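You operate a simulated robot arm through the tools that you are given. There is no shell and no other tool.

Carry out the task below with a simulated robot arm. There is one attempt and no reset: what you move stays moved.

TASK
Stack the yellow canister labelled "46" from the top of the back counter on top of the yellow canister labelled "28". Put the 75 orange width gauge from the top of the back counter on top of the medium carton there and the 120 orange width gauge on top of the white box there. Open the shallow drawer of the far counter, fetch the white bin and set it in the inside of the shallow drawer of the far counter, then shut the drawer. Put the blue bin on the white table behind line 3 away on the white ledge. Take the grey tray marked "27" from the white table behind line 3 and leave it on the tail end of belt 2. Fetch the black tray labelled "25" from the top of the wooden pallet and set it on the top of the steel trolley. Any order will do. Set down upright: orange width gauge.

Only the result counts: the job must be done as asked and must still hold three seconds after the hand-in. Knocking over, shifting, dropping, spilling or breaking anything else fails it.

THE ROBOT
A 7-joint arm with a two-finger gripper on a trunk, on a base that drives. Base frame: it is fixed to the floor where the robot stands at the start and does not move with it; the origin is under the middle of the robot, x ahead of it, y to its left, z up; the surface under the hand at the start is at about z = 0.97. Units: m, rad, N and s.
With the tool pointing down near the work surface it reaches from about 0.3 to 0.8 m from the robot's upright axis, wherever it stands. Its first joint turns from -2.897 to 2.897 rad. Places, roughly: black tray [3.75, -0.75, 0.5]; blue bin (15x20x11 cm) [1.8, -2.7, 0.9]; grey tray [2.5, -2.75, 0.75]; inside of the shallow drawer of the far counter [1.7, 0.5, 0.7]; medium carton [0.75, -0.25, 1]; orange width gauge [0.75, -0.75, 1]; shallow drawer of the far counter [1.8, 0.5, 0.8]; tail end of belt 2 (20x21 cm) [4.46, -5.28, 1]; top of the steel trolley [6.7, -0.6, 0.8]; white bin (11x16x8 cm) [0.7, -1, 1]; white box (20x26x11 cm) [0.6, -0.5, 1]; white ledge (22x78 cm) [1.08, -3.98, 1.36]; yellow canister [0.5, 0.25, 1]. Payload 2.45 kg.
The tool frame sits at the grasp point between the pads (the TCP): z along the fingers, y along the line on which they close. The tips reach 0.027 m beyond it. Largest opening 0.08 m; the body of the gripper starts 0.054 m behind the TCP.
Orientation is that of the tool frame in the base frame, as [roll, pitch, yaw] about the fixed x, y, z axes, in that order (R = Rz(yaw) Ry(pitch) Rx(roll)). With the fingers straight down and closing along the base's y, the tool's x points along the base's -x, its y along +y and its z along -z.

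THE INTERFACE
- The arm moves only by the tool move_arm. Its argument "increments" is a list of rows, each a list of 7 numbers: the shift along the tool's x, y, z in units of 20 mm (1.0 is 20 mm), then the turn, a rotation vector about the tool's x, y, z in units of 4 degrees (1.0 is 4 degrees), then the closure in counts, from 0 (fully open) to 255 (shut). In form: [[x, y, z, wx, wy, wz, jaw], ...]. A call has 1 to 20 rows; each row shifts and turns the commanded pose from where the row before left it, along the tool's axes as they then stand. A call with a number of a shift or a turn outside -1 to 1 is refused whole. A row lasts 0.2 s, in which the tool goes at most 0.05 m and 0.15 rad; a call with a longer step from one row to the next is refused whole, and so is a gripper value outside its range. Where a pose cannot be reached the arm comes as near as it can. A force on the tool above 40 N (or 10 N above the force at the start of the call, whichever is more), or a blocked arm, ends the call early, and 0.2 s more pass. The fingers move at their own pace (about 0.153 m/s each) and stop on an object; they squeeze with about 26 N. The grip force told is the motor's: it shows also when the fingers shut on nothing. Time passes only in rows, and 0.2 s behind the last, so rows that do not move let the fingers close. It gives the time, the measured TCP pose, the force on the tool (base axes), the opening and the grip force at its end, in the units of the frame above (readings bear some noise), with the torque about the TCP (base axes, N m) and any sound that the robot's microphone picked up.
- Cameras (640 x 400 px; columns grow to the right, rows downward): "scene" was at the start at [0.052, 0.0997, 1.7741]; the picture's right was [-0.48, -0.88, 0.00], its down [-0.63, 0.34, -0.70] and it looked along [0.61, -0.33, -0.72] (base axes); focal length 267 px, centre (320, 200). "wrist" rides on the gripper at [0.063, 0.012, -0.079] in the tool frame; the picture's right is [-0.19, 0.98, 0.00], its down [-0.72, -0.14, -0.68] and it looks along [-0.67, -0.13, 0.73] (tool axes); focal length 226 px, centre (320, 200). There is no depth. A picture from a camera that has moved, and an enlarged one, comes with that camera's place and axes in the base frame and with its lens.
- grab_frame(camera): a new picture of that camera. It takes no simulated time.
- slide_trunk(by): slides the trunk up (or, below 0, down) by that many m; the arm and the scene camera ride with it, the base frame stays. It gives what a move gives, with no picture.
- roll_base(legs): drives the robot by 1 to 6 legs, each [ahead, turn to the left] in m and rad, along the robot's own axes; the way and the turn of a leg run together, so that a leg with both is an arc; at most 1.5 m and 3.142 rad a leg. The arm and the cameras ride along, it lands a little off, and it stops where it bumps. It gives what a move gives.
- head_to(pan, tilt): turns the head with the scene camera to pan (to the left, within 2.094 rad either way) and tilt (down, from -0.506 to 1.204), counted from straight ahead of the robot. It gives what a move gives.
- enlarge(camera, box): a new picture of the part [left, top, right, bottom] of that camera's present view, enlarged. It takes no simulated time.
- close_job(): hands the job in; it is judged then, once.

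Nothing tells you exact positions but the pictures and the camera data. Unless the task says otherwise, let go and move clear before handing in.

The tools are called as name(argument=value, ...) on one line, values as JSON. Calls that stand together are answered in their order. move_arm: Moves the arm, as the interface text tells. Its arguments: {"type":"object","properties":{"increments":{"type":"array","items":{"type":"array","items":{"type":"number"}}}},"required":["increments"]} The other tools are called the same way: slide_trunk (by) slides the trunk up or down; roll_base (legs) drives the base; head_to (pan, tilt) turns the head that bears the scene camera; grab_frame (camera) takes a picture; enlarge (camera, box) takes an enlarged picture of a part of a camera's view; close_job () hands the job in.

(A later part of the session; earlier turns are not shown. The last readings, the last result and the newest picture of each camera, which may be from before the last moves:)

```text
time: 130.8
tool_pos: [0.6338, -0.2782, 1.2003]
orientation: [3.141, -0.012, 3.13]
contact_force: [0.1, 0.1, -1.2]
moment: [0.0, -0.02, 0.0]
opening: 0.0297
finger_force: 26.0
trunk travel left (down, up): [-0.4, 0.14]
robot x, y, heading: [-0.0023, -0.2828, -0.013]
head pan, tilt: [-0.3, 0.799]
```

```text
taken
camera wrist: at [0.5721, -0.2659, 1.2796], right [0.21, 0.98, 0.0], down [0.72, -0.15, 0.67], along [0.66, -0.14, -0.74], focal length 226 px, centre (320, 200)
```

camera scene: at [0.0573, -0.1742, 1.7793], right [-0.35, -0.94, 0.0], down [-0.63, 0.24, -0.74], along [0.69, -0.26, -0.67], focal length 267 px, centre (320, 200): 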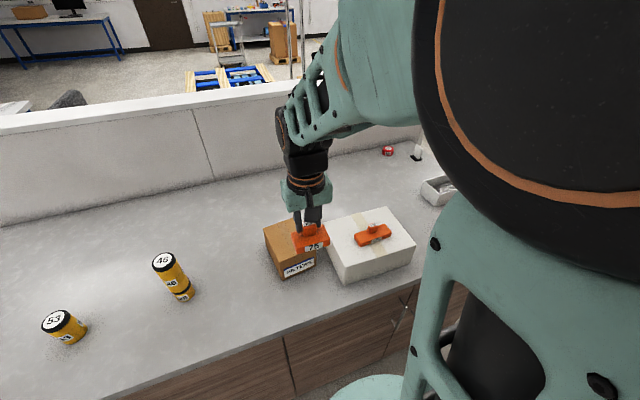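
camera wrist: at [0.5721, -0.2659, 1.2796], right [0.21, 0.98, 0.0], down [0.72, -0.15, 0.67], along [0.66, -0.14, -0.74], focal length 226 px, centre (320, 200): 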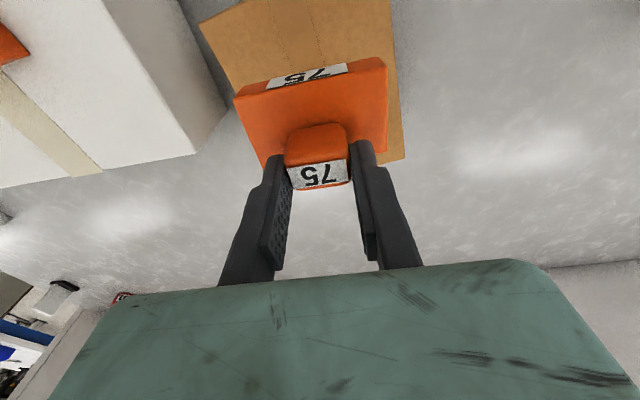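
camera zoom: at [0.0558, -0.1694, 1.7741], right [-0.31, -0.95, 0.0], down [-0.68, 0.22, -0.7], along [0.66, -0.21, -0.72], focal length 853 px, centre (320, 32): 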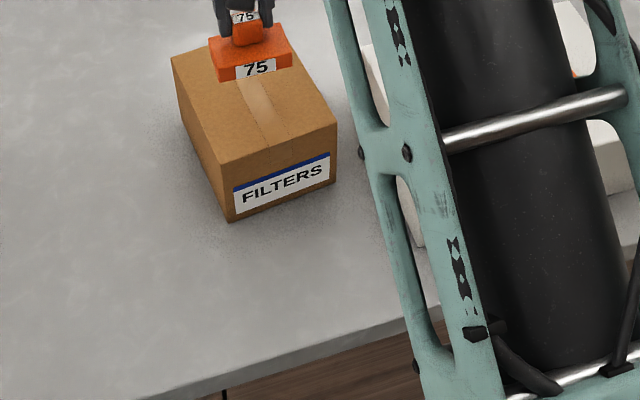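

move_arm(increments=[[-0.1, 0, 0.9, 0, 0, 0, 255], [0, 0, 0.9, 0, 0, 0, 255], [0, 0, 0.9, 0, 0, 0, 255], [0, 0, 0.2, 0, 0, 0, 255], [0, 0, 0, 0, 0, 0, 255]])

move_arm(increments=[[0, 0, 0.1, 0, 0, 0, 255], [0, 0, 0, 0, 0, 0, 255]])

move_arm(increments=[[0, 0, 0.1, 0, 0, 0, 255], [0, 0, 0, 0, 0, 0, 255]])

enlarge(camera="scene", box=[260, 190, 340, 240])

```text
time: 132.0
tool_pos: [0.6364, -0.2779, 1.1402]
orientation: [-3.141, -0.011, 3.129]
contact_force: [-0.8, 0.2, -1.4]
moment: [0.01, 0.0, 0.05]
opening: 0.0292
finger_force: 25.4
trunk travel left (down, up): [-0.4, 0.14]
robot x, y, heading: [-0.0038, -0.2847, -0.011]
head pan, tilt: [-0.3, 0.799]
```

```text
time: 132.6
tool_pos: [0.6374, -0.2779, 1.1384]
orientation: [3.14, -0.011, 3.129]
contact_force: [0.3, 0.1, -0.5]
moment: [0.01, -0.04, 0.01]
opening: 0.0295
finger_force: 26.3
trunk travel left (down, up): [-0.4, 0.14]
robot x, y, heading: [-0.0032, -0.2837, -0.017]
head pan, tilt: [-0.3, 0.799]
```

```text
time: 133.2
tool_pos: [0.6377, -0.2774, 1.137]
orientation: [3.141, -0.011, 3.128]
contact_force: [0.1, 0.6, -1.0]
moment: [0.03, -0.02, -0.01]
opening: 0.0293
finger_force: 25.8
trunk travel left (down, up): [-0.4, 0.14]
robot x, y, heading: [-0.0028, -0.2829, -0.008]
head pan, tilt: [-0.3, 0.799]
```

```text
8.00 times, centred on (300, 215) of scene
camera zoom: at [0.0561, -0.1694, 1.774], right [-0.31, -0.95, 0.0], down [-0.68, 0.22, -0.7], along [0.66, -0.21, -0.72], focal length 2133 px, centre (480, 80)
```

zoom: 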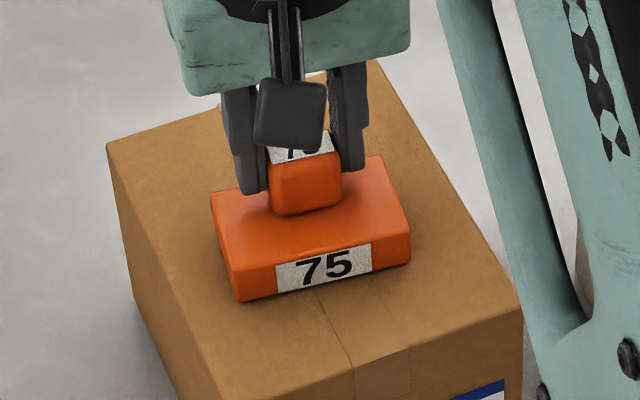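

move_arm(increments=[[0, 0, 0.08, 0, 0, 0, 255], [0, 0, 0, 0, 0, 0, 255]])

move_arm(increments=[[0, 0, 0.08, 0, 0, 0, 255], [0, 0, 0, 0, 0, 0, 255]])

move_arm(increments=[[0, 0, 0.06, 0, 0, 0, 255], [0, 0, 0, 0, 0, 0, 255]])

```text
time: 133.8
tool_pos: [0.6376, -0.2771, 1.1353]
orientation: [3.141, -0.012, 3.13]
contact_force: [0.4, 0.5, -1.7]
moment: [-0.01, 0.0, -0.04]
opening: 0.029
finger_force: 25.9
trunk travel left (down, up): [-0.4, 0.14]
robot x, y, heading: [0.0018, -0.286, -0.011]
head pan, tilt: [-0.3, 0.799]
```

```text
time: 134.4
tool_pos: [0.6367, -0.2773, 1.1349]
orientation: [-3.141, -0.009, 3.131]
contact_force: [1.6, 1.2, 10.9]
moment: [0.07, 0.19, -0.05]
opening: 0.029
finger_force: 26.2
trunk travel left (down, up): [-0.4, 0.14]
robot x, y, heading: [-0.0039, -0.2842, -0.014]
head pan, tilt: [-0.3, 0.799]
```

```text
time: 135.0
tool_pos: [0.6359, -0.2769, 1.1354]
orientation: [3.141, -0.006, 3.129]
contact_force: [0.2, 2.4, 23.9]
moment: [0.03, 0.49, -0.02]
opening: 0.0294
finger_force: 26.2
trunk travel left (down, up): [-0.4, 0.14]
robot x, y, heading: [-0.0071, -0.2818, -0.01]
head pan, tilt: [-0.3, 0.799]
```

move_arm(increments=[[0, 0, -0.09, 0, 0, 0, 255], [0, 0, 0, 0, 0, 0, 150], [0, 0, 0, 0, 0, 0, 60], [0, 0, 0, 0, 0, 0, 60], [0, 0, -0.5, 0, 0, 0, 60], [0, 0, -1, 0, 0, 0, 60], [0, 0, -1, 0, 0, 0, 60], [0, 0, -1, 0, 0, 0, 60], [0, 0, -1, 0, 0, 0, 60], [0, 0, -1, 0, 0, 0, 60], [0, 0, -1, 0, 0, 0, 60], [0, 0, -1, 0, 0, 0, 60], [0, 0, -1, 0, 0, 0, 60], [0, 0, -1, 0, 0, 0, 60], [1, 0, -1, 0, 0, 0, 0], [1, 0, -1, 0, 0, 0, 0], [1, 0, -1, 0, 0, 0, 0], [1, 0, 0, 0, 0, 0, 0], [1, 0, 0, 0, 0, 0, 0], [0, 0, 0, 0, 0, 0, 0]])

enlarge(camera="scene", box=[100, 160, 420, 360])

```text
time: 139.2
tool_pos: [0.5405, -0.2765, 1.3824]
orientation: [3.141, -0.01, 3.13]
contact_force: [0.3, 0.6, 0.3]
moment: [-0.03, 0.02, 0.03]
opening: 0.0799
finger_force: 0.2
trunk travel left (down, up): [-0.4, 0.14]
robot x, y, heading: [-0.0047, -0.2843, -0.014]
head pan, tilt: [-0.3, 0.799]
```

```text
2.00 times, centred on (260, 260) of scene
camera zoom: at [0.0569, -0.1694, 1.774], right [-0.31, -0.95, 0.0], down [-0.68, 0.22, -0.7], along [0.66, -0.21, -0.72], focal length 533 px, centre (440, 80)
```

zoom: 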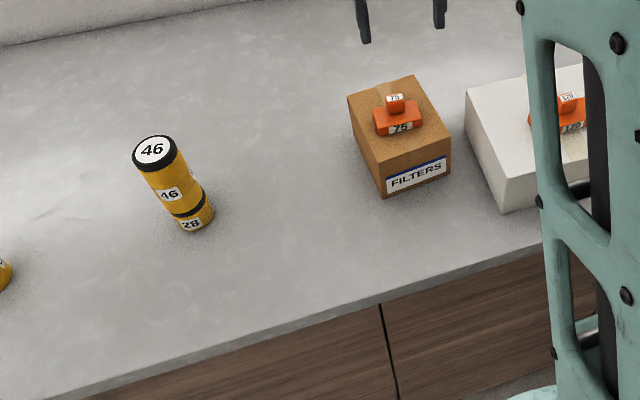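

Both gauges are placed and the canisters stacked. Next: retract and drive round the partition to the far counter.

move_arm(increments=[[1, 0, 0, 0, 0, 0, 0], [1, 0, 0, 0, 0, 0, 0], [1, 0, 0, 0, 0, 0, 0], [1, 0, 0, 0, 0, 0, 0], [1, 0, 0, 0, 0, 0, 0], [1, 0, 0, 0, 0, 0, 0], [0, 0, 0, 0, 0, 0, 0]])

roll_base(legs=[[0, -1.557], [1.42, 0], [0, 1.5708], [1.4, 0]])

head_to(pan=0.3, tilt=0.5)

grab_frame(camera="scene")

head_to(pan=1.2, tilt=0.6)

grab_frame(camera="scene")

```text
time: 140.8
tool_pos: [0.4183, -0.2737, 1.3817]
orientation: [3.141, -0.018, 3.126]
contact_force: [-0.8, -0.2, 0.0]
moment: [0.02, -0.03, -0.04]
opening: 0.0802
finger_force: 0.1
trunk travel left (down, up): [-0.4, 0.14]
robot x, y, heading: [-0.0036, -0.2803, -0.013]
head pan, tilt: [-0.3, 0.799]
```

```text
time: 162.0
tool_pos: [1.7535, -1.6611, 1.3851]
orientation: [-3.141, -0.012, -3.134]
contact_force: [0.2, -0.3, 0.1]
moment: [-0.03, 0.01, 0.03]
opening: 0.08
finger_force: 0.0
trunk travel left (down, up): [-0.4, 0.14]
robot x, y, heading: [1.3303, -1.6802, 0.013]
head pan, tilt: [-0.3, 0.799]
```

```text
time: 163.0
tool_pos: [1.7522, -1.6614, 1.3817]
orientation: [3.141, -0.017, -3.132]
contact_force: [0.2, -1.1, -0.6]
moment: [-0.01, 0.02, -0.04]
opening: 0.08
finger_force: 0.0
trunk travel left (down, up): [-0.4, 0.14]
robot x, y, heading: [1.3284, -1.6796, 0.012]
head pan, tilt: [0.3, 0.499]
```

```text
taken
camera scene: at [1.3989, -1.5545, 1.7974], right [-0.15, -0.99, 0.0], down [-0.5, 0.08, -0.86], along [0.85, -0.13, -0.5], focal length 267 px, centre (320, 200)
```

scene: 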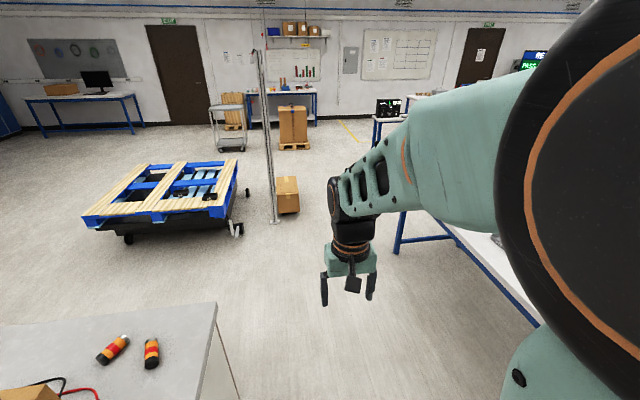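

```text
time: 164.2
tool_pos: [1.7525, -1.6617, 1.3829]
orientation: [3.141, -0.017, -3.133]
contact_force: [-0.5, 0.0, -0.7]
moment: [0.02, -0.02, 0.02]
opening: 0.0802
finger_force: 0.0
trunk travel left (down, up): [-0.4, 0.14]
robot x, y, heading: [1.3302, -1.677, 0.012]
head pan, tilt: [1.201, 0.6]
```

```text
taken
camera scene: at [1.399, -1.5541, 1.7974], right [-0.15, -0.99, 0.0], down [-0.5, 0.07, -0.86], along [0.85, -0.13, -0.5], focal length 267 px, centre (320, 200)
```

scene: 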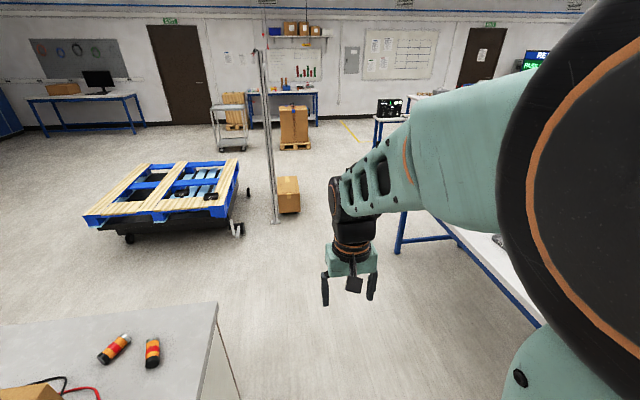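

roll_base(legs=[[1.45, 0], [0, 1.5588], [1.2, 0]])

grab_frame(camera="scene")

grab_frame(camera="wrist")

```text
time: 180.9
tool_pos: [2.7754, -0.0647, 1.3811]
orientation: [-3.141, -0.02, -1.578]
contact_force: [0.6, 1.0, -0.6]
moment: [0.0, 0.03, -0.01]
opening: 0.0801
finger_force: 0.0
trunk travel left (down, up): [-0.4, 0.14]
robot x, y, heading: [2.7866, -0.4865, 1.56]
head pan, tilt: [1.201, 0.6]
```

```text
taken
camera scene: at [2.6606, -0.4182, 1.796], right [0.99, -0.16, 0.0], down [-0.08, -0.51, -0.86], along [0.14, 0.84, -0.52], focal length 267 px, centre (320, 200)
```

scene: 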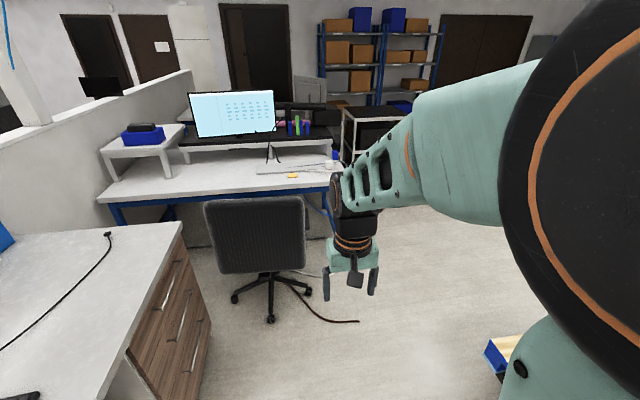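

```text
taken
camera wrist: at [2.763, -0.1268, 1.4622], right [-0.98, 0.2, 0.0], down [0.15, 0.73, 0.67], along [0.14, 0.65, -0.74], focal length 226 px, centre (320, 200)
```

wrist: 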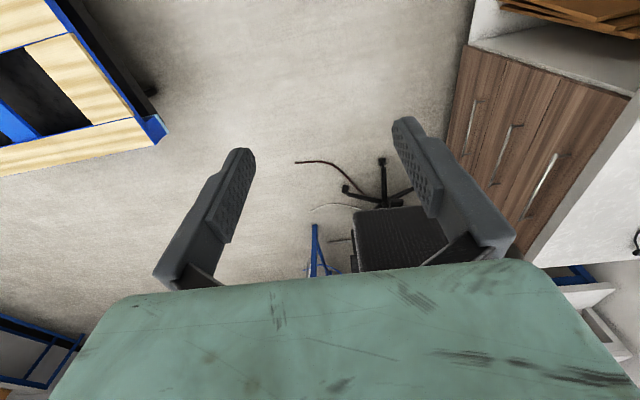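

The drawer unit faces +x at x≈2.1, y 0.16–0.89. I'll drive up beside it and turn to face it.

roll_base(legs=[[0.9, 0], [0, 1.575]])

head_to(pan=-0.4, tilt=0.8)

grab_frame(camera="scene")

grab_frame(camera="wrist")

```text
time: 189.7
tool_pos: [2.3695, 0.4074, 1.3789]
orientation: [-3.139, -0.025, 0.007]
contact_force: [-0.2, 0.4, 0.2]
moment: [0.03, 0.0, 0.02]
opening: 0.0801
finger_force: 0.0
trunk travel left (down, up): [-0.4, 0.14]
robot x, y, heading: [2.7892, 0.4251, -3.133]
head pan, tilt: [1.201, 0.6]
```

```text
time: 191.4
tool_pos: [2.37, 0.4069, 1.3806]
orientation: [-3.14, -0.027, 0.01]
contact_force: [-0.2, -0.3, 0.1]
moment: [0.0, 0.02, 0.02]
opening: 0.0799
finger_force: 0.1
trunk travel left (down, up): [-0.4, 0.14]
robot x, y, heading: [2.7941, 0.4241, -3.135]
head pan, tilt: [-0.4, 0.799]
```

```text
taken
camera scene: at [2.7395, 0.3131, 1.7741], right [0.38, 0.92, 0.0], down [0.66, -0.27, -0.7], along [-0.65, 0.27, -0.72], focal length 267 px, centre (320, 200)
```

scene: 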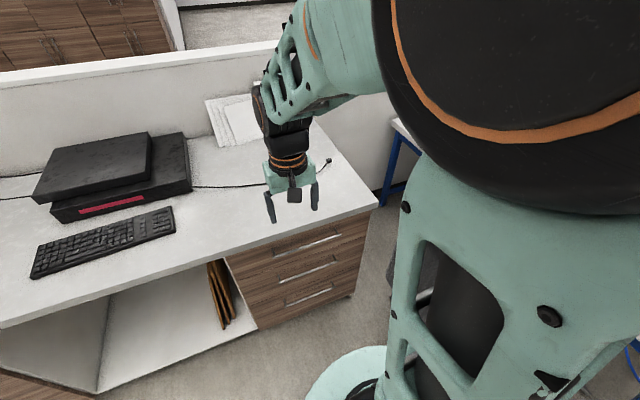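

```text
taken
camera wrist: at [2.4319, 0.394, 1.4603], right [-0.18, -0.98, -0.01], down [-0.74, 0.13, 0.66], along [-0.65, 0.13, -0.75], focal length 226 px, centre (320, 200)
```

wrist: 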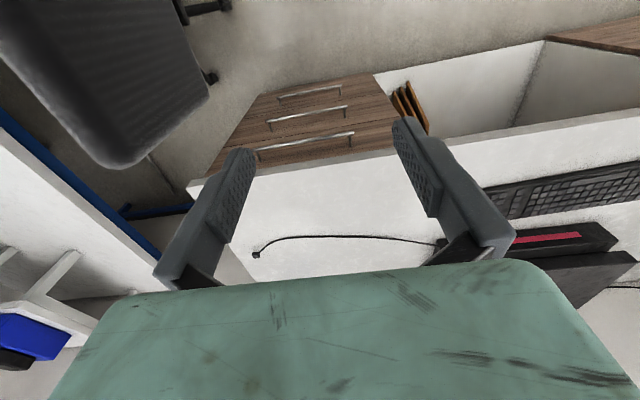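

enlarge(camera="scene", box=[200, 190, 400, 340])

enlarge(camera="wrist", box=[180, 60, 420, 210])

```text
2.67 times, centred on (300, 265) of scene
camera zoom: at [2.7395, 0.3131, 1.7741], right [0.38, 0.92, 0.0], down [0.66, -0.27, -0.7], along [-0.65, 0.27, -0.72], focal length 711 px, centre (373, 27)
```

zoom: 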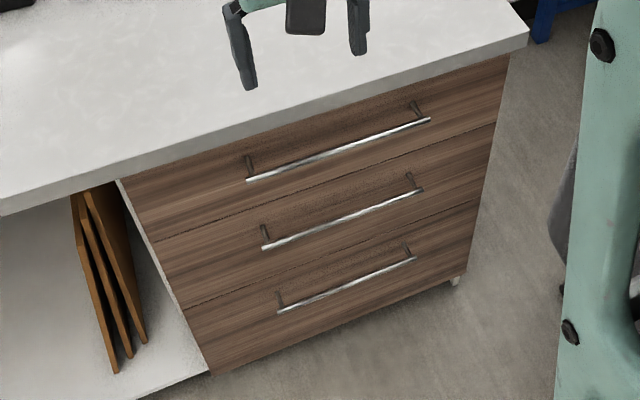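

```text
2.67 times, centred on (300, 135) of wrist
camera zoom: at [2.4319, 0.394, 1.4603], right [-0.18, -0.98, -0.01], down [-0.74, 0.13, 0.66], along [-0.65, 0.13, -0.75], focal length 603 px, centre (373, 373)
```

zoom: 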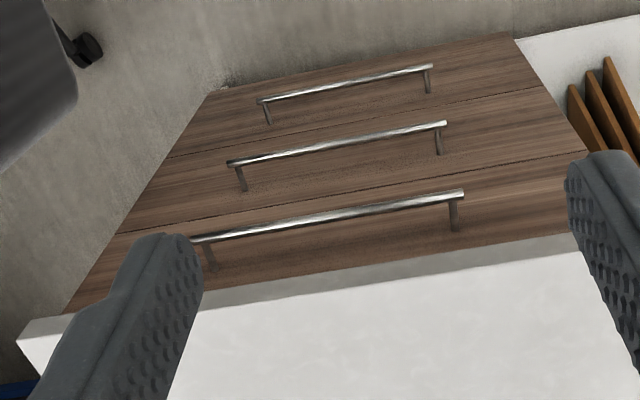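

The top (shallow) drawer's bar handle is near x≈2.14, y 0.36–0.66, z≈0.86. I'll extend the hand, then turn it horizontal with fingers closing vertically around the bar.

move_arm(increments=[[-0.6, -0.465, 0.9, 0, 0, 0, 0], [-0.6, -0.465, 0.9, 0, 0, 0, 0], [-0.6, -0.465, 0.9, 0, 0, 0, 0], [-0.6, -0.465, 0.9, 0, 0, 0, 0], [-0.6, -0.465, 0.9, 0, 0, 0, 0], [-0.6, -0.465, 0.9, 0, 0, 0, 0], [-0.6, -0.465, 0.9, 0, 0, 0, 0], [-0.6, -0.465, 0.9, 0, 0, 0, 0], [-0.6, -0.465, 0.9, 0, 0, 0, 0], [-0.6, -0.465, 0.9, 0, 0, 0, 0], [0, 0, 0, 0, 0, 0, 0]])

grab_frame(camera="wrist")

enlarge(camera="scene", box=[200, 190, 400, 340])

```text
time: 193.8
tool_pos: [2.2533, 0.4998, 1.1966]
orientation: [-3.14, -0.028, 0.01]
contact_force: [-0.2, -0.3, -0.1]
moment: [0.01, 0.05, 0.01]
opening: 0.0798
finger_force: 0.1
trunk travel left (down, up): [-0.4, 0.14]
robot x, y, heading: [2.7912, 0.4267, -3.131]
head pan, tilt: [-0.4, 0.799]
```

```text
taken
camera wrist: at [2.315, 0.487, 1.2773], right [-0.19, -0.98, -0.01], down [-0.74, 0.13, 0.66], along [-0.65, 0.13, -0.75], focal length 226 px, centre (320, 200)
```

wrist: 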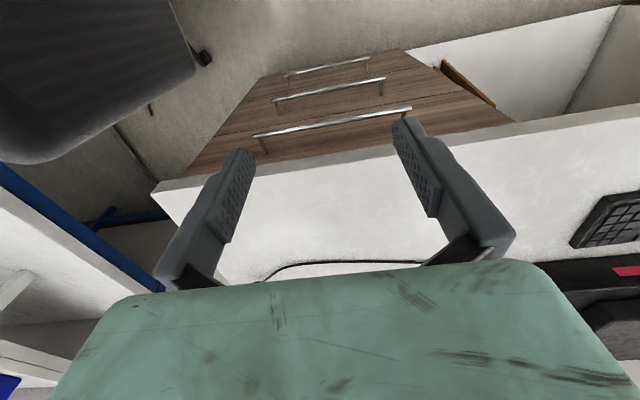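

```text
2.67 times, centred on (300, 265) of scene
camera zoom: at [2.7397, 0.313, 1.7741], right [0.38, 0.92, 0.0], down [0.66, -0.27, -0.7], along [-0.64, 0.27, -0.72], focal length 711 px, centre (373, 27)
```

zoom: 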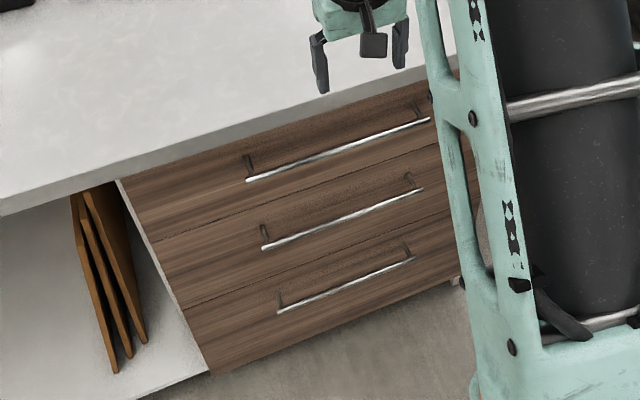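

move_arm(increments=[[0, 0, 0, 0, 0, 1, 0], [0, 0, 0, 0, 0, 1, 0], [0, 0, 0, 0, 0, 1, 0], [0, 0, 0, 0, 0, 1, 0], [0, 0, 0, 0, 0, 1, 0], [0, 0, 0, 0, 0, 1, 0], [0, 0, 0, 0, 0, 1, 0], [0, 0, 0, 0, 0, 1, 0], [0, 0, 0, 0, 0, 1, 0], [0, 0, 0, 0, 0, 1, 0], [0, 0, 0, 0, 0, 1, 0], [0, 0, 0, 0, 0, 1, 0], [0, 0, 0, 0, 0, 1, 0], [0, 0, 0, 0, 0, 1, 0], [0, 0, 0, 0, 0, 1, 0], [0, 0, 0, 0, 0, 1, 0], [0, 0, 0, 0, 0, 1, 0], [0, 0, 0, 0, 0, 1, 0], [0, 0, 0, 0, 0, 1, 0], [0, 0, 0, 0, 0, 1, 0]])

move_arm(increments=[[0, 0, 0, 0, 0, 1, 0], [0, 0, 0, 0, 0, 1, 0], [0, 0, 0, 0, 0, 0.5, 0], [0, 0, 0, -1, 0, 0, 0], [0, 0, 0, -1, 0, 0, 0], [0, 0, 0, -1, 0, 0, 0], [0, 0, 0, -1, 0, 0, 0], [0, 0, 0, -1, 0, 0, 0], [0, 0, 0, -1, 0, 0, 0], [0, 0, 0, -1, 0, 0, 0], [0, 0, 0, -1, 0, 0, 0], [0, 0, 0, -1, 0, 0, 0], [0, 0, 0, -1, 0, 0, 0], [0, 0, 0, -1, 0, 0, 0], [0, 0, 0, -1, 0, 0, 0], [0, 0, 0, 0, 0, 0, 0]])

grab_frame(camera="scene")

grab_frame(camera="wrist")

```text
time: 198.0
tool_pos: [2.2538, 0.4993, 1.1954]
orientation: [-3.115, -0.004, -1.389]
contact_force: [-0.5, -0.3, -0.7]
moment: [-0.03, -0.02, 0.0]
opening: 0.0803
finger_force: 0.1
trunk travel left (down, up): [-0.4, 0.14]
robot x, y, heading: [2.7944, 0.4245, -3.13]
head pan, tilt: [-0.4, 0.799]
```

```text
time: 201.4
tool_pos: [2.2556, 0.4985, 1.1959]
orientation: [2.329, 0.002, -1.563]
contact_force: [0.2, -0.5, -0.2]
moment: [0.02, 0.03, 0.0]
opening: 0.0801
finger_force: 0.0
trunk travel left (down, up): [-0.4, 0.14]
robot x, y, heading: [2.7907, 0.4201, -3.132]
head pan, tilt: [-0.4, 0.799]
```

```text
taken
camera scene: at [2.7392, 0.313, 1.7741], right [0.38, 0.92, 0.0], down [0.66, -0.27, -0.7], along [-0.64, 0.27, -0.72], focal length 267 px, centre (320, 200)
```

scene: 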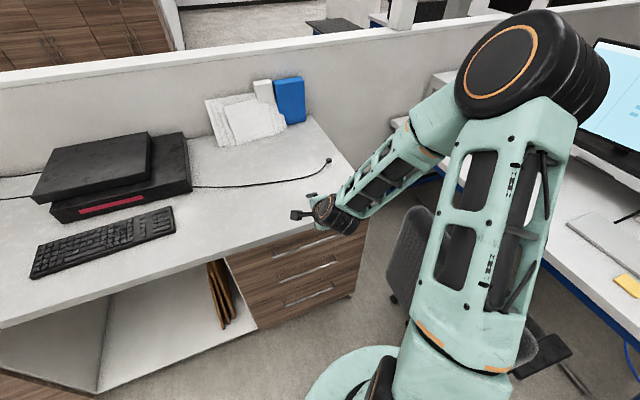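

```text
taken
camera wrist: at [2.3041, 0.4352, 1.2597], right [-0.68, 0.19, 0.71], down [0.59, 0.72, 0.37], along [-0.45, 0.67, -0.6], focal length 226 px, centre (320, 200)
```

wrist: 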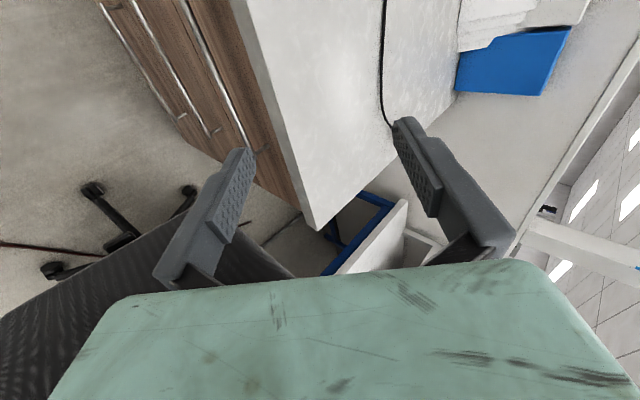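

move_arm(increments=[[0, 0, 0, -1, 0, 0, 0], [0, 0, 0, -1, 0, 0, 0], [0, 0, 0, -1, 0, 0, 0], [0, 0, 0, -1, 0, 0, 0], [0, 0, 0, -1, 0, 0, 0], [0, 0, 0, -1, 0, 0, 0], [0, 0, 0, -1, 0, 0, 0], [0, 0, 0, -1, 0, 0, 0], [0, 0, 0, -1, 0, 0, 0], [0, 0, 0, -1, 0, 0, 0], [0, 0, 0, -0.85, 0, 0, 0], [0, 0, 0, 0, 0, 0, 0]])

grab_frame(camera="scene")

grab_frame(camera="wrist")

```text
time: 204.0
tool_pos: [2.2544, 0.4999, 1.1955]
orientation: [1.573, 0.001, -1.563]
contact_force: [-0.5, 0.6, -1.1]
moment: [-0.04, -0.02, 0.0]
opening: 0.0799
finger_force: 0.1
trunk travel left (down, up): [-0.4, 0.14]
robot x, y, heading: [2.7944, 0.4244, -3.136]
head pan, tilt: [-0.4, 0.799]
```

```text
taken
camera scene: at [2.7393, 0.3133, 1.7741], right [0.38, 0.92, 0.0], down [0.66, -0.27, -0.7], along [-0.64, 0.27, -0.72], focal length 267 px, centre (320, 200)
```

scene: 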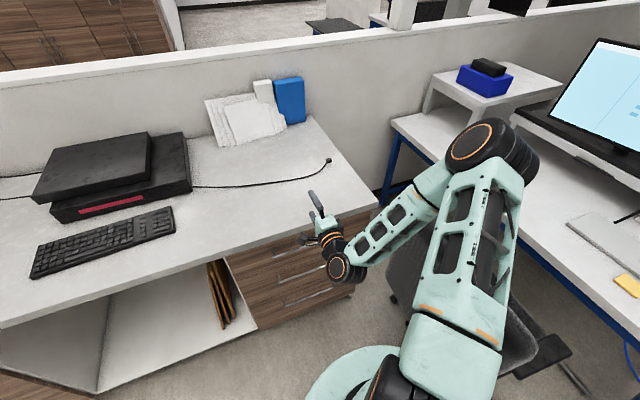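

```text
taken
camera wrist: at [2.3339, 0.436, 1.2083], right [0.0, 0.19, 0.98], down [0.68, 0.72, -0.14], along [-0.74, 0.66, -0.13], focal length 226 px, centre (320, 200)
```

wrist: 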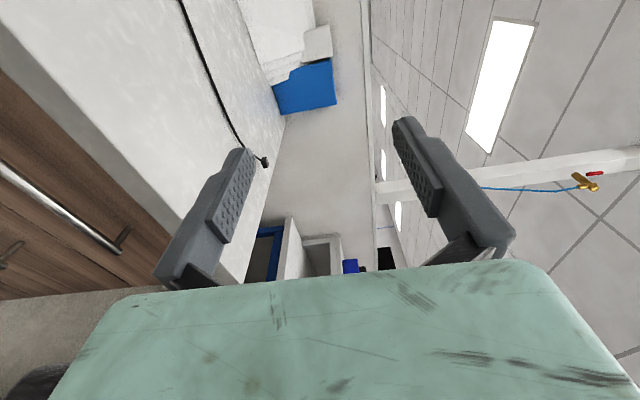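

The hand is horizontal, but the elbow is above the chair. I'll shift the robot 0.2 m toward -y for safety before lowering.

roll_base(legs=[[0, 1.5708], [0.2, 0], [0, -1.5708]])

grab_frame(camera="scene")

grab_frame(camera="wrist")

```text
time: 206.9
tool_pos: [2.4235, 0.0241, 1.1955]
orientation: [1.573, 0.003, -0.598]
contact_force: [0.0, 0.5, 0.1]
moment: [0.01, 0.02, 0.02]
opening: 0.08
finger_force: 0.1
trunk travel left (down, up): [-0.4, 0.14]
robot x, y, heading: [2.7914, 0.4227, -2.169]
head pan, tilt: [-0.4, 0.799]
stopped in leg 1: the robot was blocked; the commanded pose is now the measured one
```

```text
taken
camera scene: at [2.8507, 0.3157, 1.7741], right [-0.54, 0.84, 0.0], down [0.6, 0.39, -0.7], along [-0.59, -0.38, -0.72], focal length 267 px, centre (320, 200)
```

scene: 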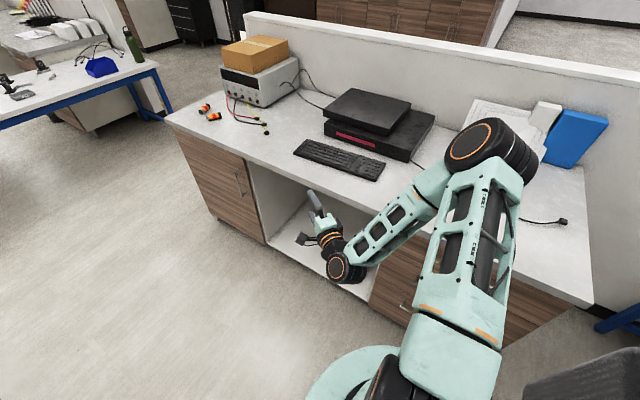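

```text
taken
camera wrist: at [2.5201, 0.0529, 1.2085], right [-0.16, 0.11, 0.98], down [-0.21, 0.97, -0.14], along [-0.96, -0.23, -0.13], focal length 226 px, centre (320, 200)
```

wrist: 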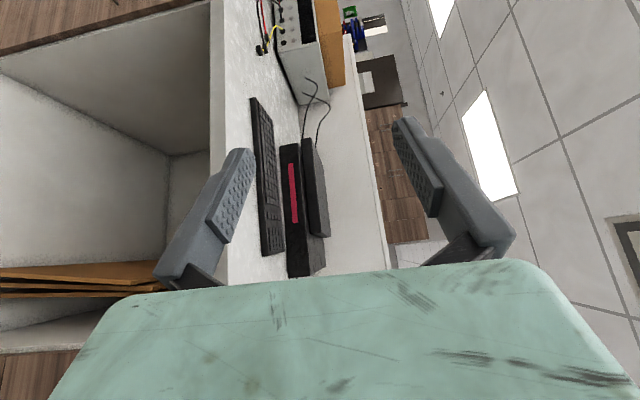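

The turn was blocked by something. I'll look around to find out what I touched.

head_to(pan=-1.2, tilt=1.0)

grab_frame(camera="scene")

head_to(pan=-2.09, tilt=0.9)

grab_frame(camera="scene")

head_to(pan=0.6, tilt=1.0)

grab_frame(camera="scene")

head_to(pan=-0.4, tilt=1.2)

grab_frame(camera="scene")

```text
time: 208.0
tool_pos: [2.4233, 0.0232, 1.1965]
orientation: [1.572, 0.002, -0.598]
contact_force: [0.4, -0.9, 0.0]
moment: [-0.01, 0.0, 0.01]
opening: 0.0796
finger_force: 0.0
trunk travel left (down, up): [-0.4, 0.14]
robot x, y, heading: [2.7906, 0.4243, -2.172]
head pan, tilt: [-1.201, 1.0]
```

```text
taken
camera scene: at [2.8511, 0.3745, 1.759], right [0.23, 0.97, 0.0], down [0.82, -0.19, -0.54], along [-0.53, 0.12, -0.84], focal length 267 px, centre (320, 200)
```

scene: 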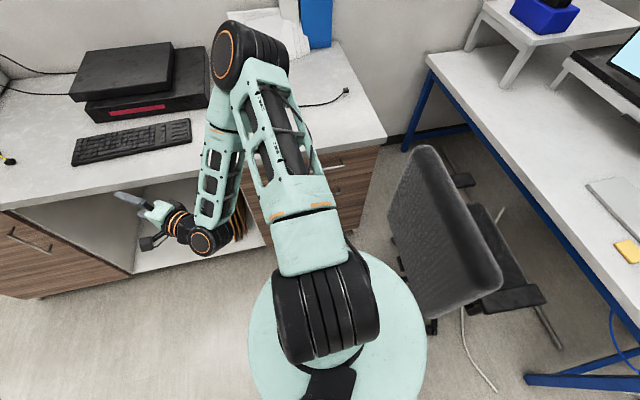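

```text
time: 209.2
tool_pos: [2.4235, 0.0234, 1.1951]
orientation: [1.57, 0.002, -0.598]
contact_force: [-0.4, 0.6, 0.5]
moment: [0.0, 0.01, 0.02]
opening: 0.0798
finger_force: 0.0
trunk travel left (down, up): [-0.4, 0.14]
robot x, y, heading: [2.794, 0.4267, -2.173]
head pan, tilt: [-2.089, 0.901]
```

```text
taken
camera scene: at [2.8859, 0.4265, 1.7662], right [0.9, 0.44, 0.0], down [0.34, -0.7, -0.62], along [-0.27, 0.56, -0.78], focal length 267 px, centre (320, 200)
```

scene: 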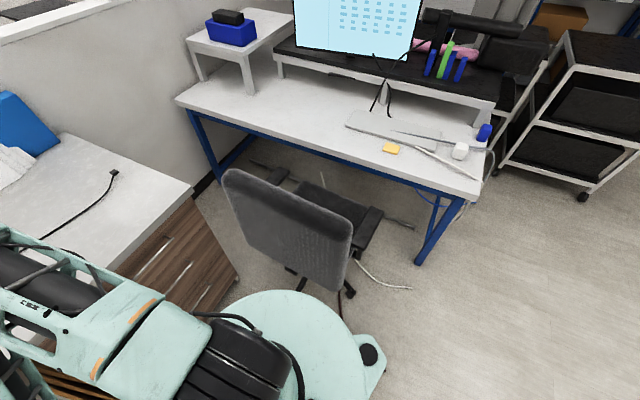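

```text
time: 211.6
tool_pos: [2.4225, 0.0242, 1.1958]
orientation: [1.572, 0.002, -0.6]
contact_force: [-0.5, -0.3, 0.8]
moment: [0.0, 0.01, -0.01]
opening: 0.0798
finger_force: 0.0
trunk travel left (down, up): [-0.4, 0.14]
robot x, y, heading: [2.7919, 0.4249, -2.173]
head pan, tilt: [0.6, 1.0]
```

```text
taken
camera scene: at [2.9189, 0.2889, 1.7589], right [-1.0, 0.0, 0.0], down [0.0, 0.84, -0.54], along [0.0, -0.54, -0.84], focal length 267 px, centre (320, 200)
```

scene: 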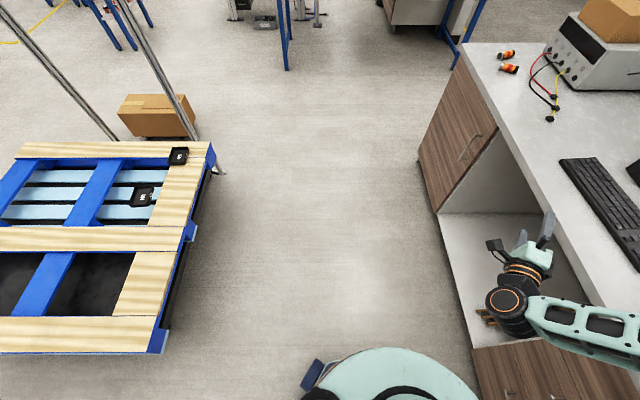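

```text
time: 212.9
tool_pos: [2.423, 0.0251, 1.1956]
orientation: [1.572, 0.003, -0.598]
contact_force: [0.4, -0.9, 0.4]
moment: [-0.01, 0.01, -0.02]
opening: 0.0798
finger_force: 0.1
trunk travel left (down, up): [-0.4, 0.14]
robot x, y, heading: [2.793, 0.423, -2.175]
head pan, tilt: [-0.4, 1.201]
```

```text
taken
camera scene: at [2.8719, 0.3283, 1.7464], right [-0.54, 0.84, 0.0], down [0.78, 0.5, -0.36], along [-0.3, -0.2, -0.93], focal length 267 px, centre (320, 200)
```

scene: 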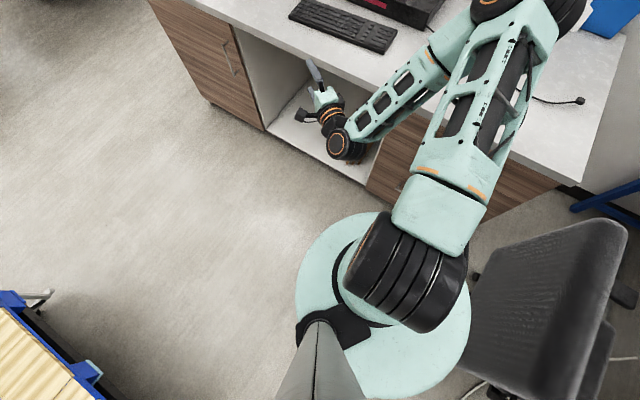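

The base's rear protrusion met the chair's foot and stopped. I'll pull forward away from it, turn back right, and reverse a little, ending ~0.17 m further in -y.

roll_base(legs=[[0.2, 0], [0, -0.97], [-0.1, 0]])

head_to(pan=-0.6, tilt=0.8)

grab_frame(camera="scene")

grab_frame(camera="wrist")

```text
time: 217.8
tool_pos: [2.2434, 0.3391, 1.196]
orientation: [1.572, 0.002, -1.576]
contact_force: [0.1, 0.5, -0.6]
moment: [0.03, -0.03, 0.02]
opening: 0.0798
finger_force: 0.0
trunk travel left (down, up): [-0.4, 0.14]
robot x, y, heading: [2.7821, 0.2587, 3.132]
head pan, tilt: [-0.4, 1.201]
```

```text
time: 218.6
tool_pos: [2.2433, 0.3395, 1.195]
orientation: [1.573, 0.001, -1.576]
contact_force: [-0.5, 0.2, -0.5]
moment: [0.01, 0.0, 0.02]
opening: 0.0804
finger_force: 0.1
trunk travel left (down, up): [-0.4, 0.14]
robot x, y, heading: [2.781, 0.2565, 3.133]
head pan, tilt: [-0.6, 0.799]
```

```text
taken
camera scene: at [2.7333, 0.161, 1.774], right [0.57, 0.82, 0.0], down [0.59, -0.41, -0.7], along [-0.57, 0.4, -0.72], focal length 267 px, centre (320, 200)
```

scene: 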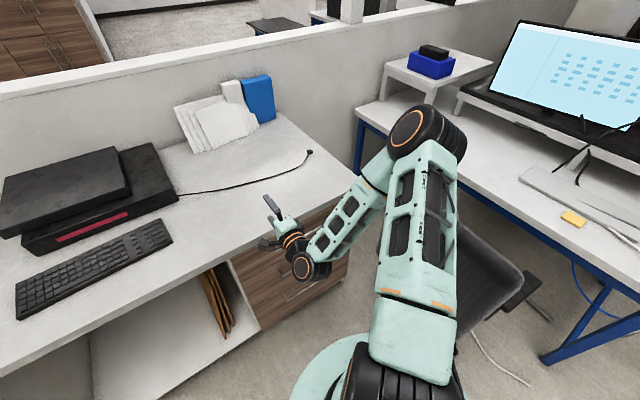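

```text
taken
camera wrist: at [2.3222, 0.2748, 1.2083], right [0.0, 0.19, 0.98], down [0.69, 0.71, -0.14], along [-0.73, 0.67, -0.13], focal length 226 px, centre (320, 200)
```

wrist: 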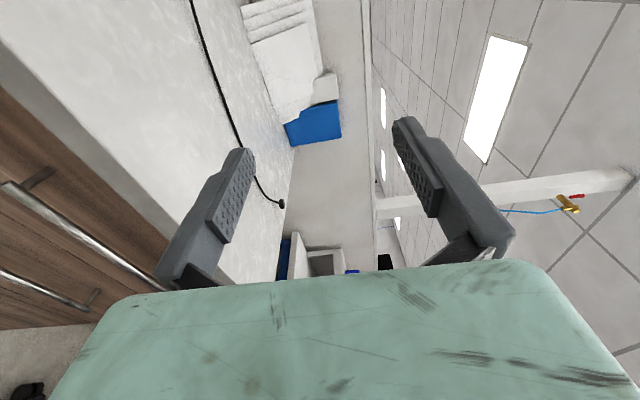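

move_arm(increments=[[0, 0, -0.9, 0, 0, 0, 0], [0, 0, -0.9, 0, 0, 0, 0], [0, 0, -0.9, 0, 0, 0, 0], [-1, -0.9, 0, 0, 0, 0, 0], [-1, -0.9, 0, 0, 0, 0, 0], [-1, -0.9, 0, 0, 0, 0, 0], [-1, -0.9, 0, 0, 0, 0, 0], [-1, -0.9, 0, 0, 0, 0, 0], [0, -0.9, 0, 0, 0, 0, 0], [0, -0.9, 0, 0, 0, 0, 0], [0, -0.9, 0, 0, 0, 0, 0], [0, -0.9, 0, 0, 0, 0, 0], [0, -0.9, 0, 0, 0, 0, 0], [0, 0, 0, 0, 0, 0, 0]])

grab_frame(camera="scene")

grab_frame(camera="wrist")

```text
time: 221.6
tool_pos: [2.2984, 0.4388, 1.0159]
orientation: [1.571, 0.001, -1.576]
contact_force: [-0.4, -0.4, 1.1]
moment: [-0.02, -0.02, 0.02]
opening: 0.0801
finger_force: 0.1
trunk travel left (down, up): [-0.4, 0.14]
robot x, y, heading: [2.7829, 0.2573, 3.136]
head pan, tilt: [-0.6, 0.799]
```

```text
taken
camera scene: at [2.7335, 0.1611, 1.7741], right [0.57, 0.82, 0.0], down [0.59, -0.41, -0.7], along [-0.57, 0.4, -0.72], focal length 267 px, centre (320, 200)
```

scene: 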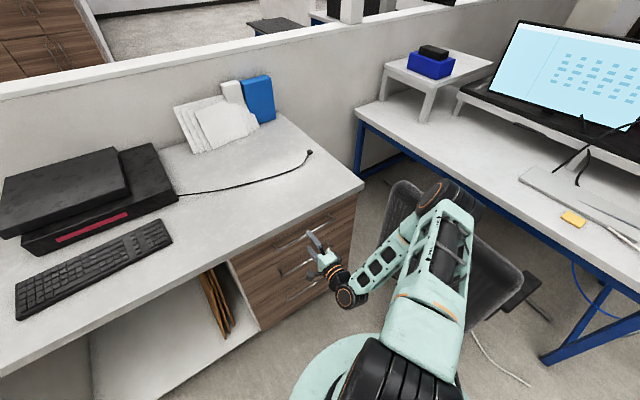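

```text
taken
camera wrist: at [2.3776, 0.3748, 1.0283], right [0.0, 0.19, 0.98], down [0.69, 0.71, -0.14], along [-0.73, 0.67, -0.13], focal length 226 px, centre (320, 200)
```

wrist: 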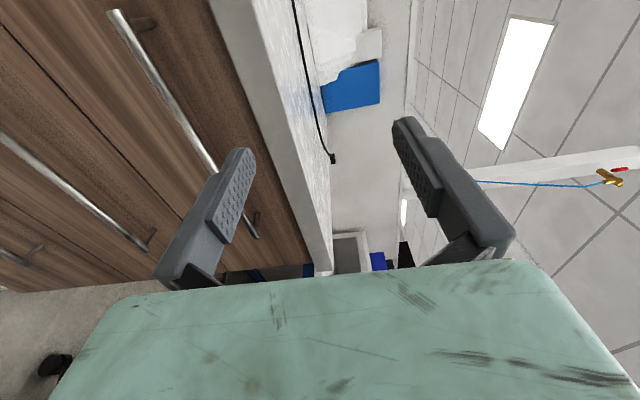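

slide_trunk(by=0.14)

move_arm(increments=[[0, -1, 0, 0, 0, 0, 0], [0, -1, 0, 0, 0, 0, 0], [0, -1, 0, 0, 0, 0, 0], [0, -1, 0, 0, 0, 0, 0], [0, -1, 0, 0, 0, 0, 0], [0, -1, 0, 0, 0, 0, 0], [0, -1, 0, 0, 0, 0, 0], [0, 0, 0, 0, 0, 0, 0]])

grab_frame(camera="scene")

grab_frame(camera="wrist")

```text
time: 223.3
tool_pos: [2.2975, 0.4404, 1.1569]
orientation: [1.571, 0.001, -1.576]
contact_force: [1.0, -1.0, 0.1]
moment: [0.01, 0.01, 0.03]
opening: 0.0801
finger_force: 0.0
trunk travel left (down, up): [-0.54, 0.0]
robot x, y, heading: [2.7777, 0.2523, 3.129]
head pan, tilt: [-0.6, 0.799]
```

```text
time: 225.1
tool_pos: [2.2983, 0.44, 1.0153]
orientation: [1.571, 0.002, -1.577]
contact_force: [-0.7, 0.0, 0.6]
moment: [0.0, -0.01, -0.02]
opening: 0.0797
finger_force: 0.0
trunk travel left (down, up): [-0.54, 0.0]
robot x, y, heading: [2.7797, 0.2554, 3.137]
head pan, tilt: [-0.6, 0.799]
```

```text
taken
camera scene: at [2.7335, 0.1612, 1.9141], right [0.57, 0.82, 0.0], down [0.59, -0.41, -0.7], along [-0.57, 0.4, -0.72], focal length 267 px, centre (320, 200)
```

scene: 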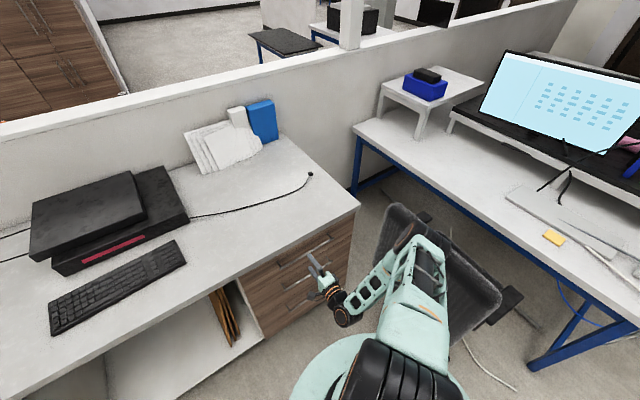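

```text
taken
camera wrist: at [2.3768, 0.3751, 1.0279], right [0.0, 0.19, 0.98], down [0.69, 0.71, -0.14], along [-0.73, 0.67, -0.13], focal length 226 px, centre (320, 200)
```

wrist: 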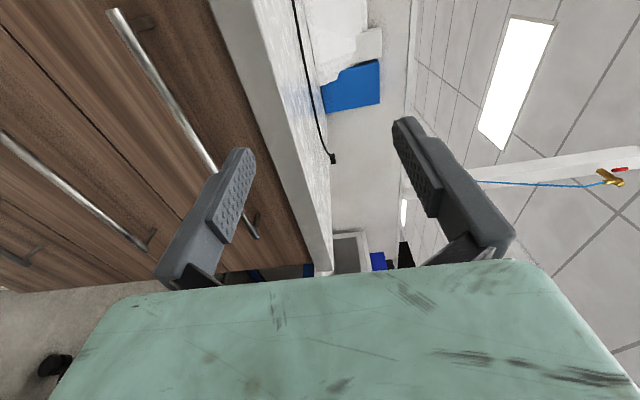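

move_arm(increments=[[0, 1, 0, 0, 0, 0, 0], [0, 1, 0, 0, 0, 0, 0], [0, 1, 0, 0, 0, 0, 0], [0, 1, 0, 0, 0, 0, 0], [0, 1, 0, 0, 0, 0, 0], [0, 1, 0, 0, 0, 0, 0], [0, 1, 0, 0, 0, 0, 0], [0, 1, 0, 0, 0, 0, 0], [0, 1, 0, 0, 0, 0, 0], [0, 1, 0, 0, 0, 0, 0], [0, 0, 0, 0, 0, 0, 0]])

roll_base(legs=[[0, 0.95], [0.32, 0], [0, -0.95], [-0.17, 0]])

slide_trunk(by=-0.14)

grab_frame(camera="scene")

```text
time: 227.5
tool_pos: [2.2992, 0.4398, 1.2163]
orientation: [1.572, 0.001, -1.575]
contact_force: [-0.2, 0.0, -0.5]
moment: [0.03, 0.01, 0.0]
opening: 0.08
finger_force: 0.1
trunk travel left (down, up): [-0.54, 0.0]
robot x, y, heading: [2.7835, 0.2564, 3.13]
head pan, tilt: [-0.6, 0.799]
```

```text
time: 235.7
tool_pos: [2.2884, 0.1916, 1.2172]
orientation: [1.57, 0.002, -1.593]
contact_force: [-0.1, -0.1, 0.1]
moment: [0.01, -0.03, -0.03]
opening: 0.0802
finger_force: 0.1
trunk travel left (down, up): [-0.54, 0.0]
robot x, y, heading: [2.7666, -0.0005, 3.116]
head pan, tilt: [-0.6, 0.799]
```

```text
time: 237.3
tool_pos: [2.2862, 0.1921, 1.0763]
orientation: [1.572, 0.001, -1.593]
contact_force: [0.0, 0.0, -0.8]
moment: [0.01, 0.04, 0.0]
opening: 0.08
finger_force: 0.0
trunk travel left (down, up): [-0.4, 0.14]
robot x, y, heading: [2.7633, -0.0019, 3.116]
head pan, tilt: [-0.6, 0.799]
```

```text
taken
camera scene: at [2.7167, -0.0944, 1.7742], right [0.58, 0.81, 0.0], down [0.58, -0.42, -0.7], along [-0.57, 0.41, -0.72], focal length 267 px, centre (320, 200)
```

scene: 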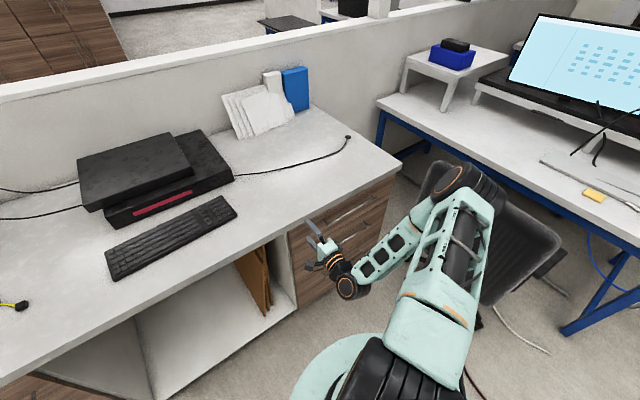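

move_arm(increments=[[0, 0, 0, 0, -1, 0, 0], [0, 0, 0, 0, -1, 0, 0], [0, 0, 0, 0, -1, 0, 0], [0, 0, 0, 0, -1, 0, 0], [0, 0, 0, 0, -1, 0, 0], [0, 0, 0, 0, -1, 0, 0], [-0.96, 0, 0.3, 0, 0, 0, 0], [-0.96, 0, 0.3, 0, 0, 0, 0], [-0.96, 0, 0.3, 0, 0, 0, 0], [-0.96, 0, 0.3, 0, 0, 0, 0], [-0.96, 0, 0.3, 0, 0, 0, 0], [-0.96, 0, 0.3, 0, 0, 0, 0], [-0.96, 0, 0.3, 0, 0, 0, 0], [-0.96, 0, 0.3, 0, 0, 0, 0], [-0.96, 0, 0.3, 0, 0, 0, 0], [0, 0, 0, 0, 0, 0, 0]])

grab_frame(camera="scene")

grab_frame(camera="wrist")

```text
time: 240.8
tool_pos: [2.3117, 0.3696, 1.0785]
orientation: [1.573, 0.003, -2.012]
contact_force: [-0.9, -1.1, 0.5]
moment: [-0.01, 0.02, -0.02]
opening: 0.0802
finger_force: 0.1
trunk travel left (down, up): [-0.4, 0.14]
robot x, y, heading: [2.7664, -0.0004, 3.119]
head pan, tilt: [-0.6, 0.799]
```

```text
taken
camera scene: at [2.7166, -0.0943, 1.7741], right [0.58, 0.81, 0.0], down [0.58, -0.42, -0.7], along [-0.57, 0.41, -0.72], focal length 267 px, centre (320, 200)
```

scene: 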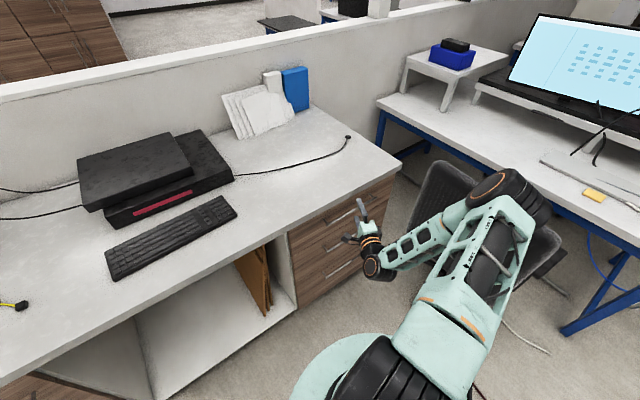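

```text
taken
camera wrist: at [2.3554, 0.2773, 1.0901], right [0.08, 0.17, 0.98], down [0.92, 0.36, -0.14], along [-0.38, 0.92, -0.13], focal length 226 px, centre (320, 200)
```

wrist: 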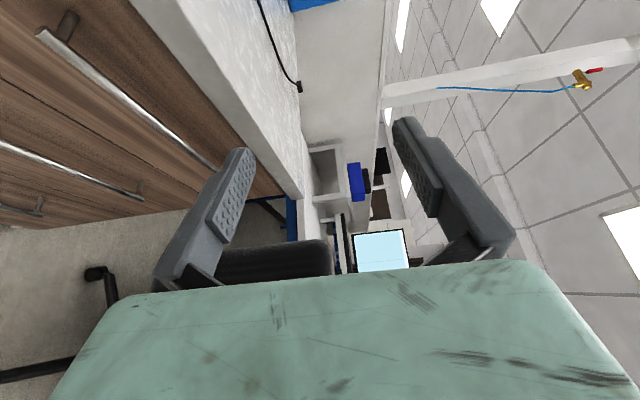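

move_arm(increments=[[0, -1, 0, 0, 0, 0, 0], [0, -1, 0, 0, 0, 0, 0], [0, -1, 0, 0, 0, 0, 0], [0, -1, 0, 0, 0, 0, 0], [0, -1, 0, 0, 0, 0, 0], [0, 0, 0, 0, 0, 0, 0]])

grab_frame(camera="scene")

grab_frame(camera="wrist")

```text
time: 242.2
tool_pos: [2.3114, 0.3709, 0.9768]
orientation: [1.57, 0.002, -2.012]
contact_force: [-0.7, 0.2, 0.4]
moment: [-0.03, -0.02, 0.02]
opening: 0.08
finger_force: 0.1
trunk travel left (down, up): [-0.4, 0.14]
robot x, y, heading: [2.7667, -0.0008, 3.121]
head pan, tilt: [-0.6, 0.799]
```

```text
taken
camera scene: at [2.7166, -0.0943, 1.7741], right [0.58, 0.81, 0.0], down [0.58, -0.42, -0.7], along [-0.57, 0.41, -0.72], focal length 267 px, centre (320, 200)
```

scene: 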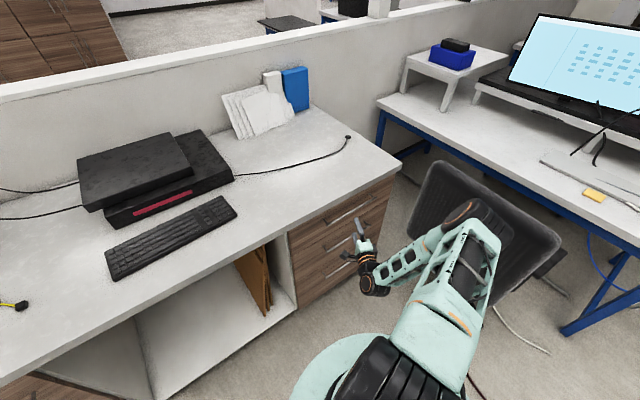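

```text
taken
camera wrist: at [2.3554, 0.2783, 0.9893], right [0.08, 0.17, 0.98], down [0.92, 0.36, -0.14], along [-0.38, 0.92, -0.13], focal length 226 px, centre (320, 200)
```

wrist: 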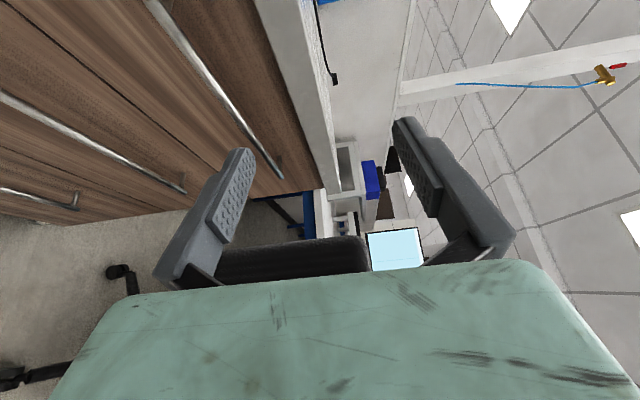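

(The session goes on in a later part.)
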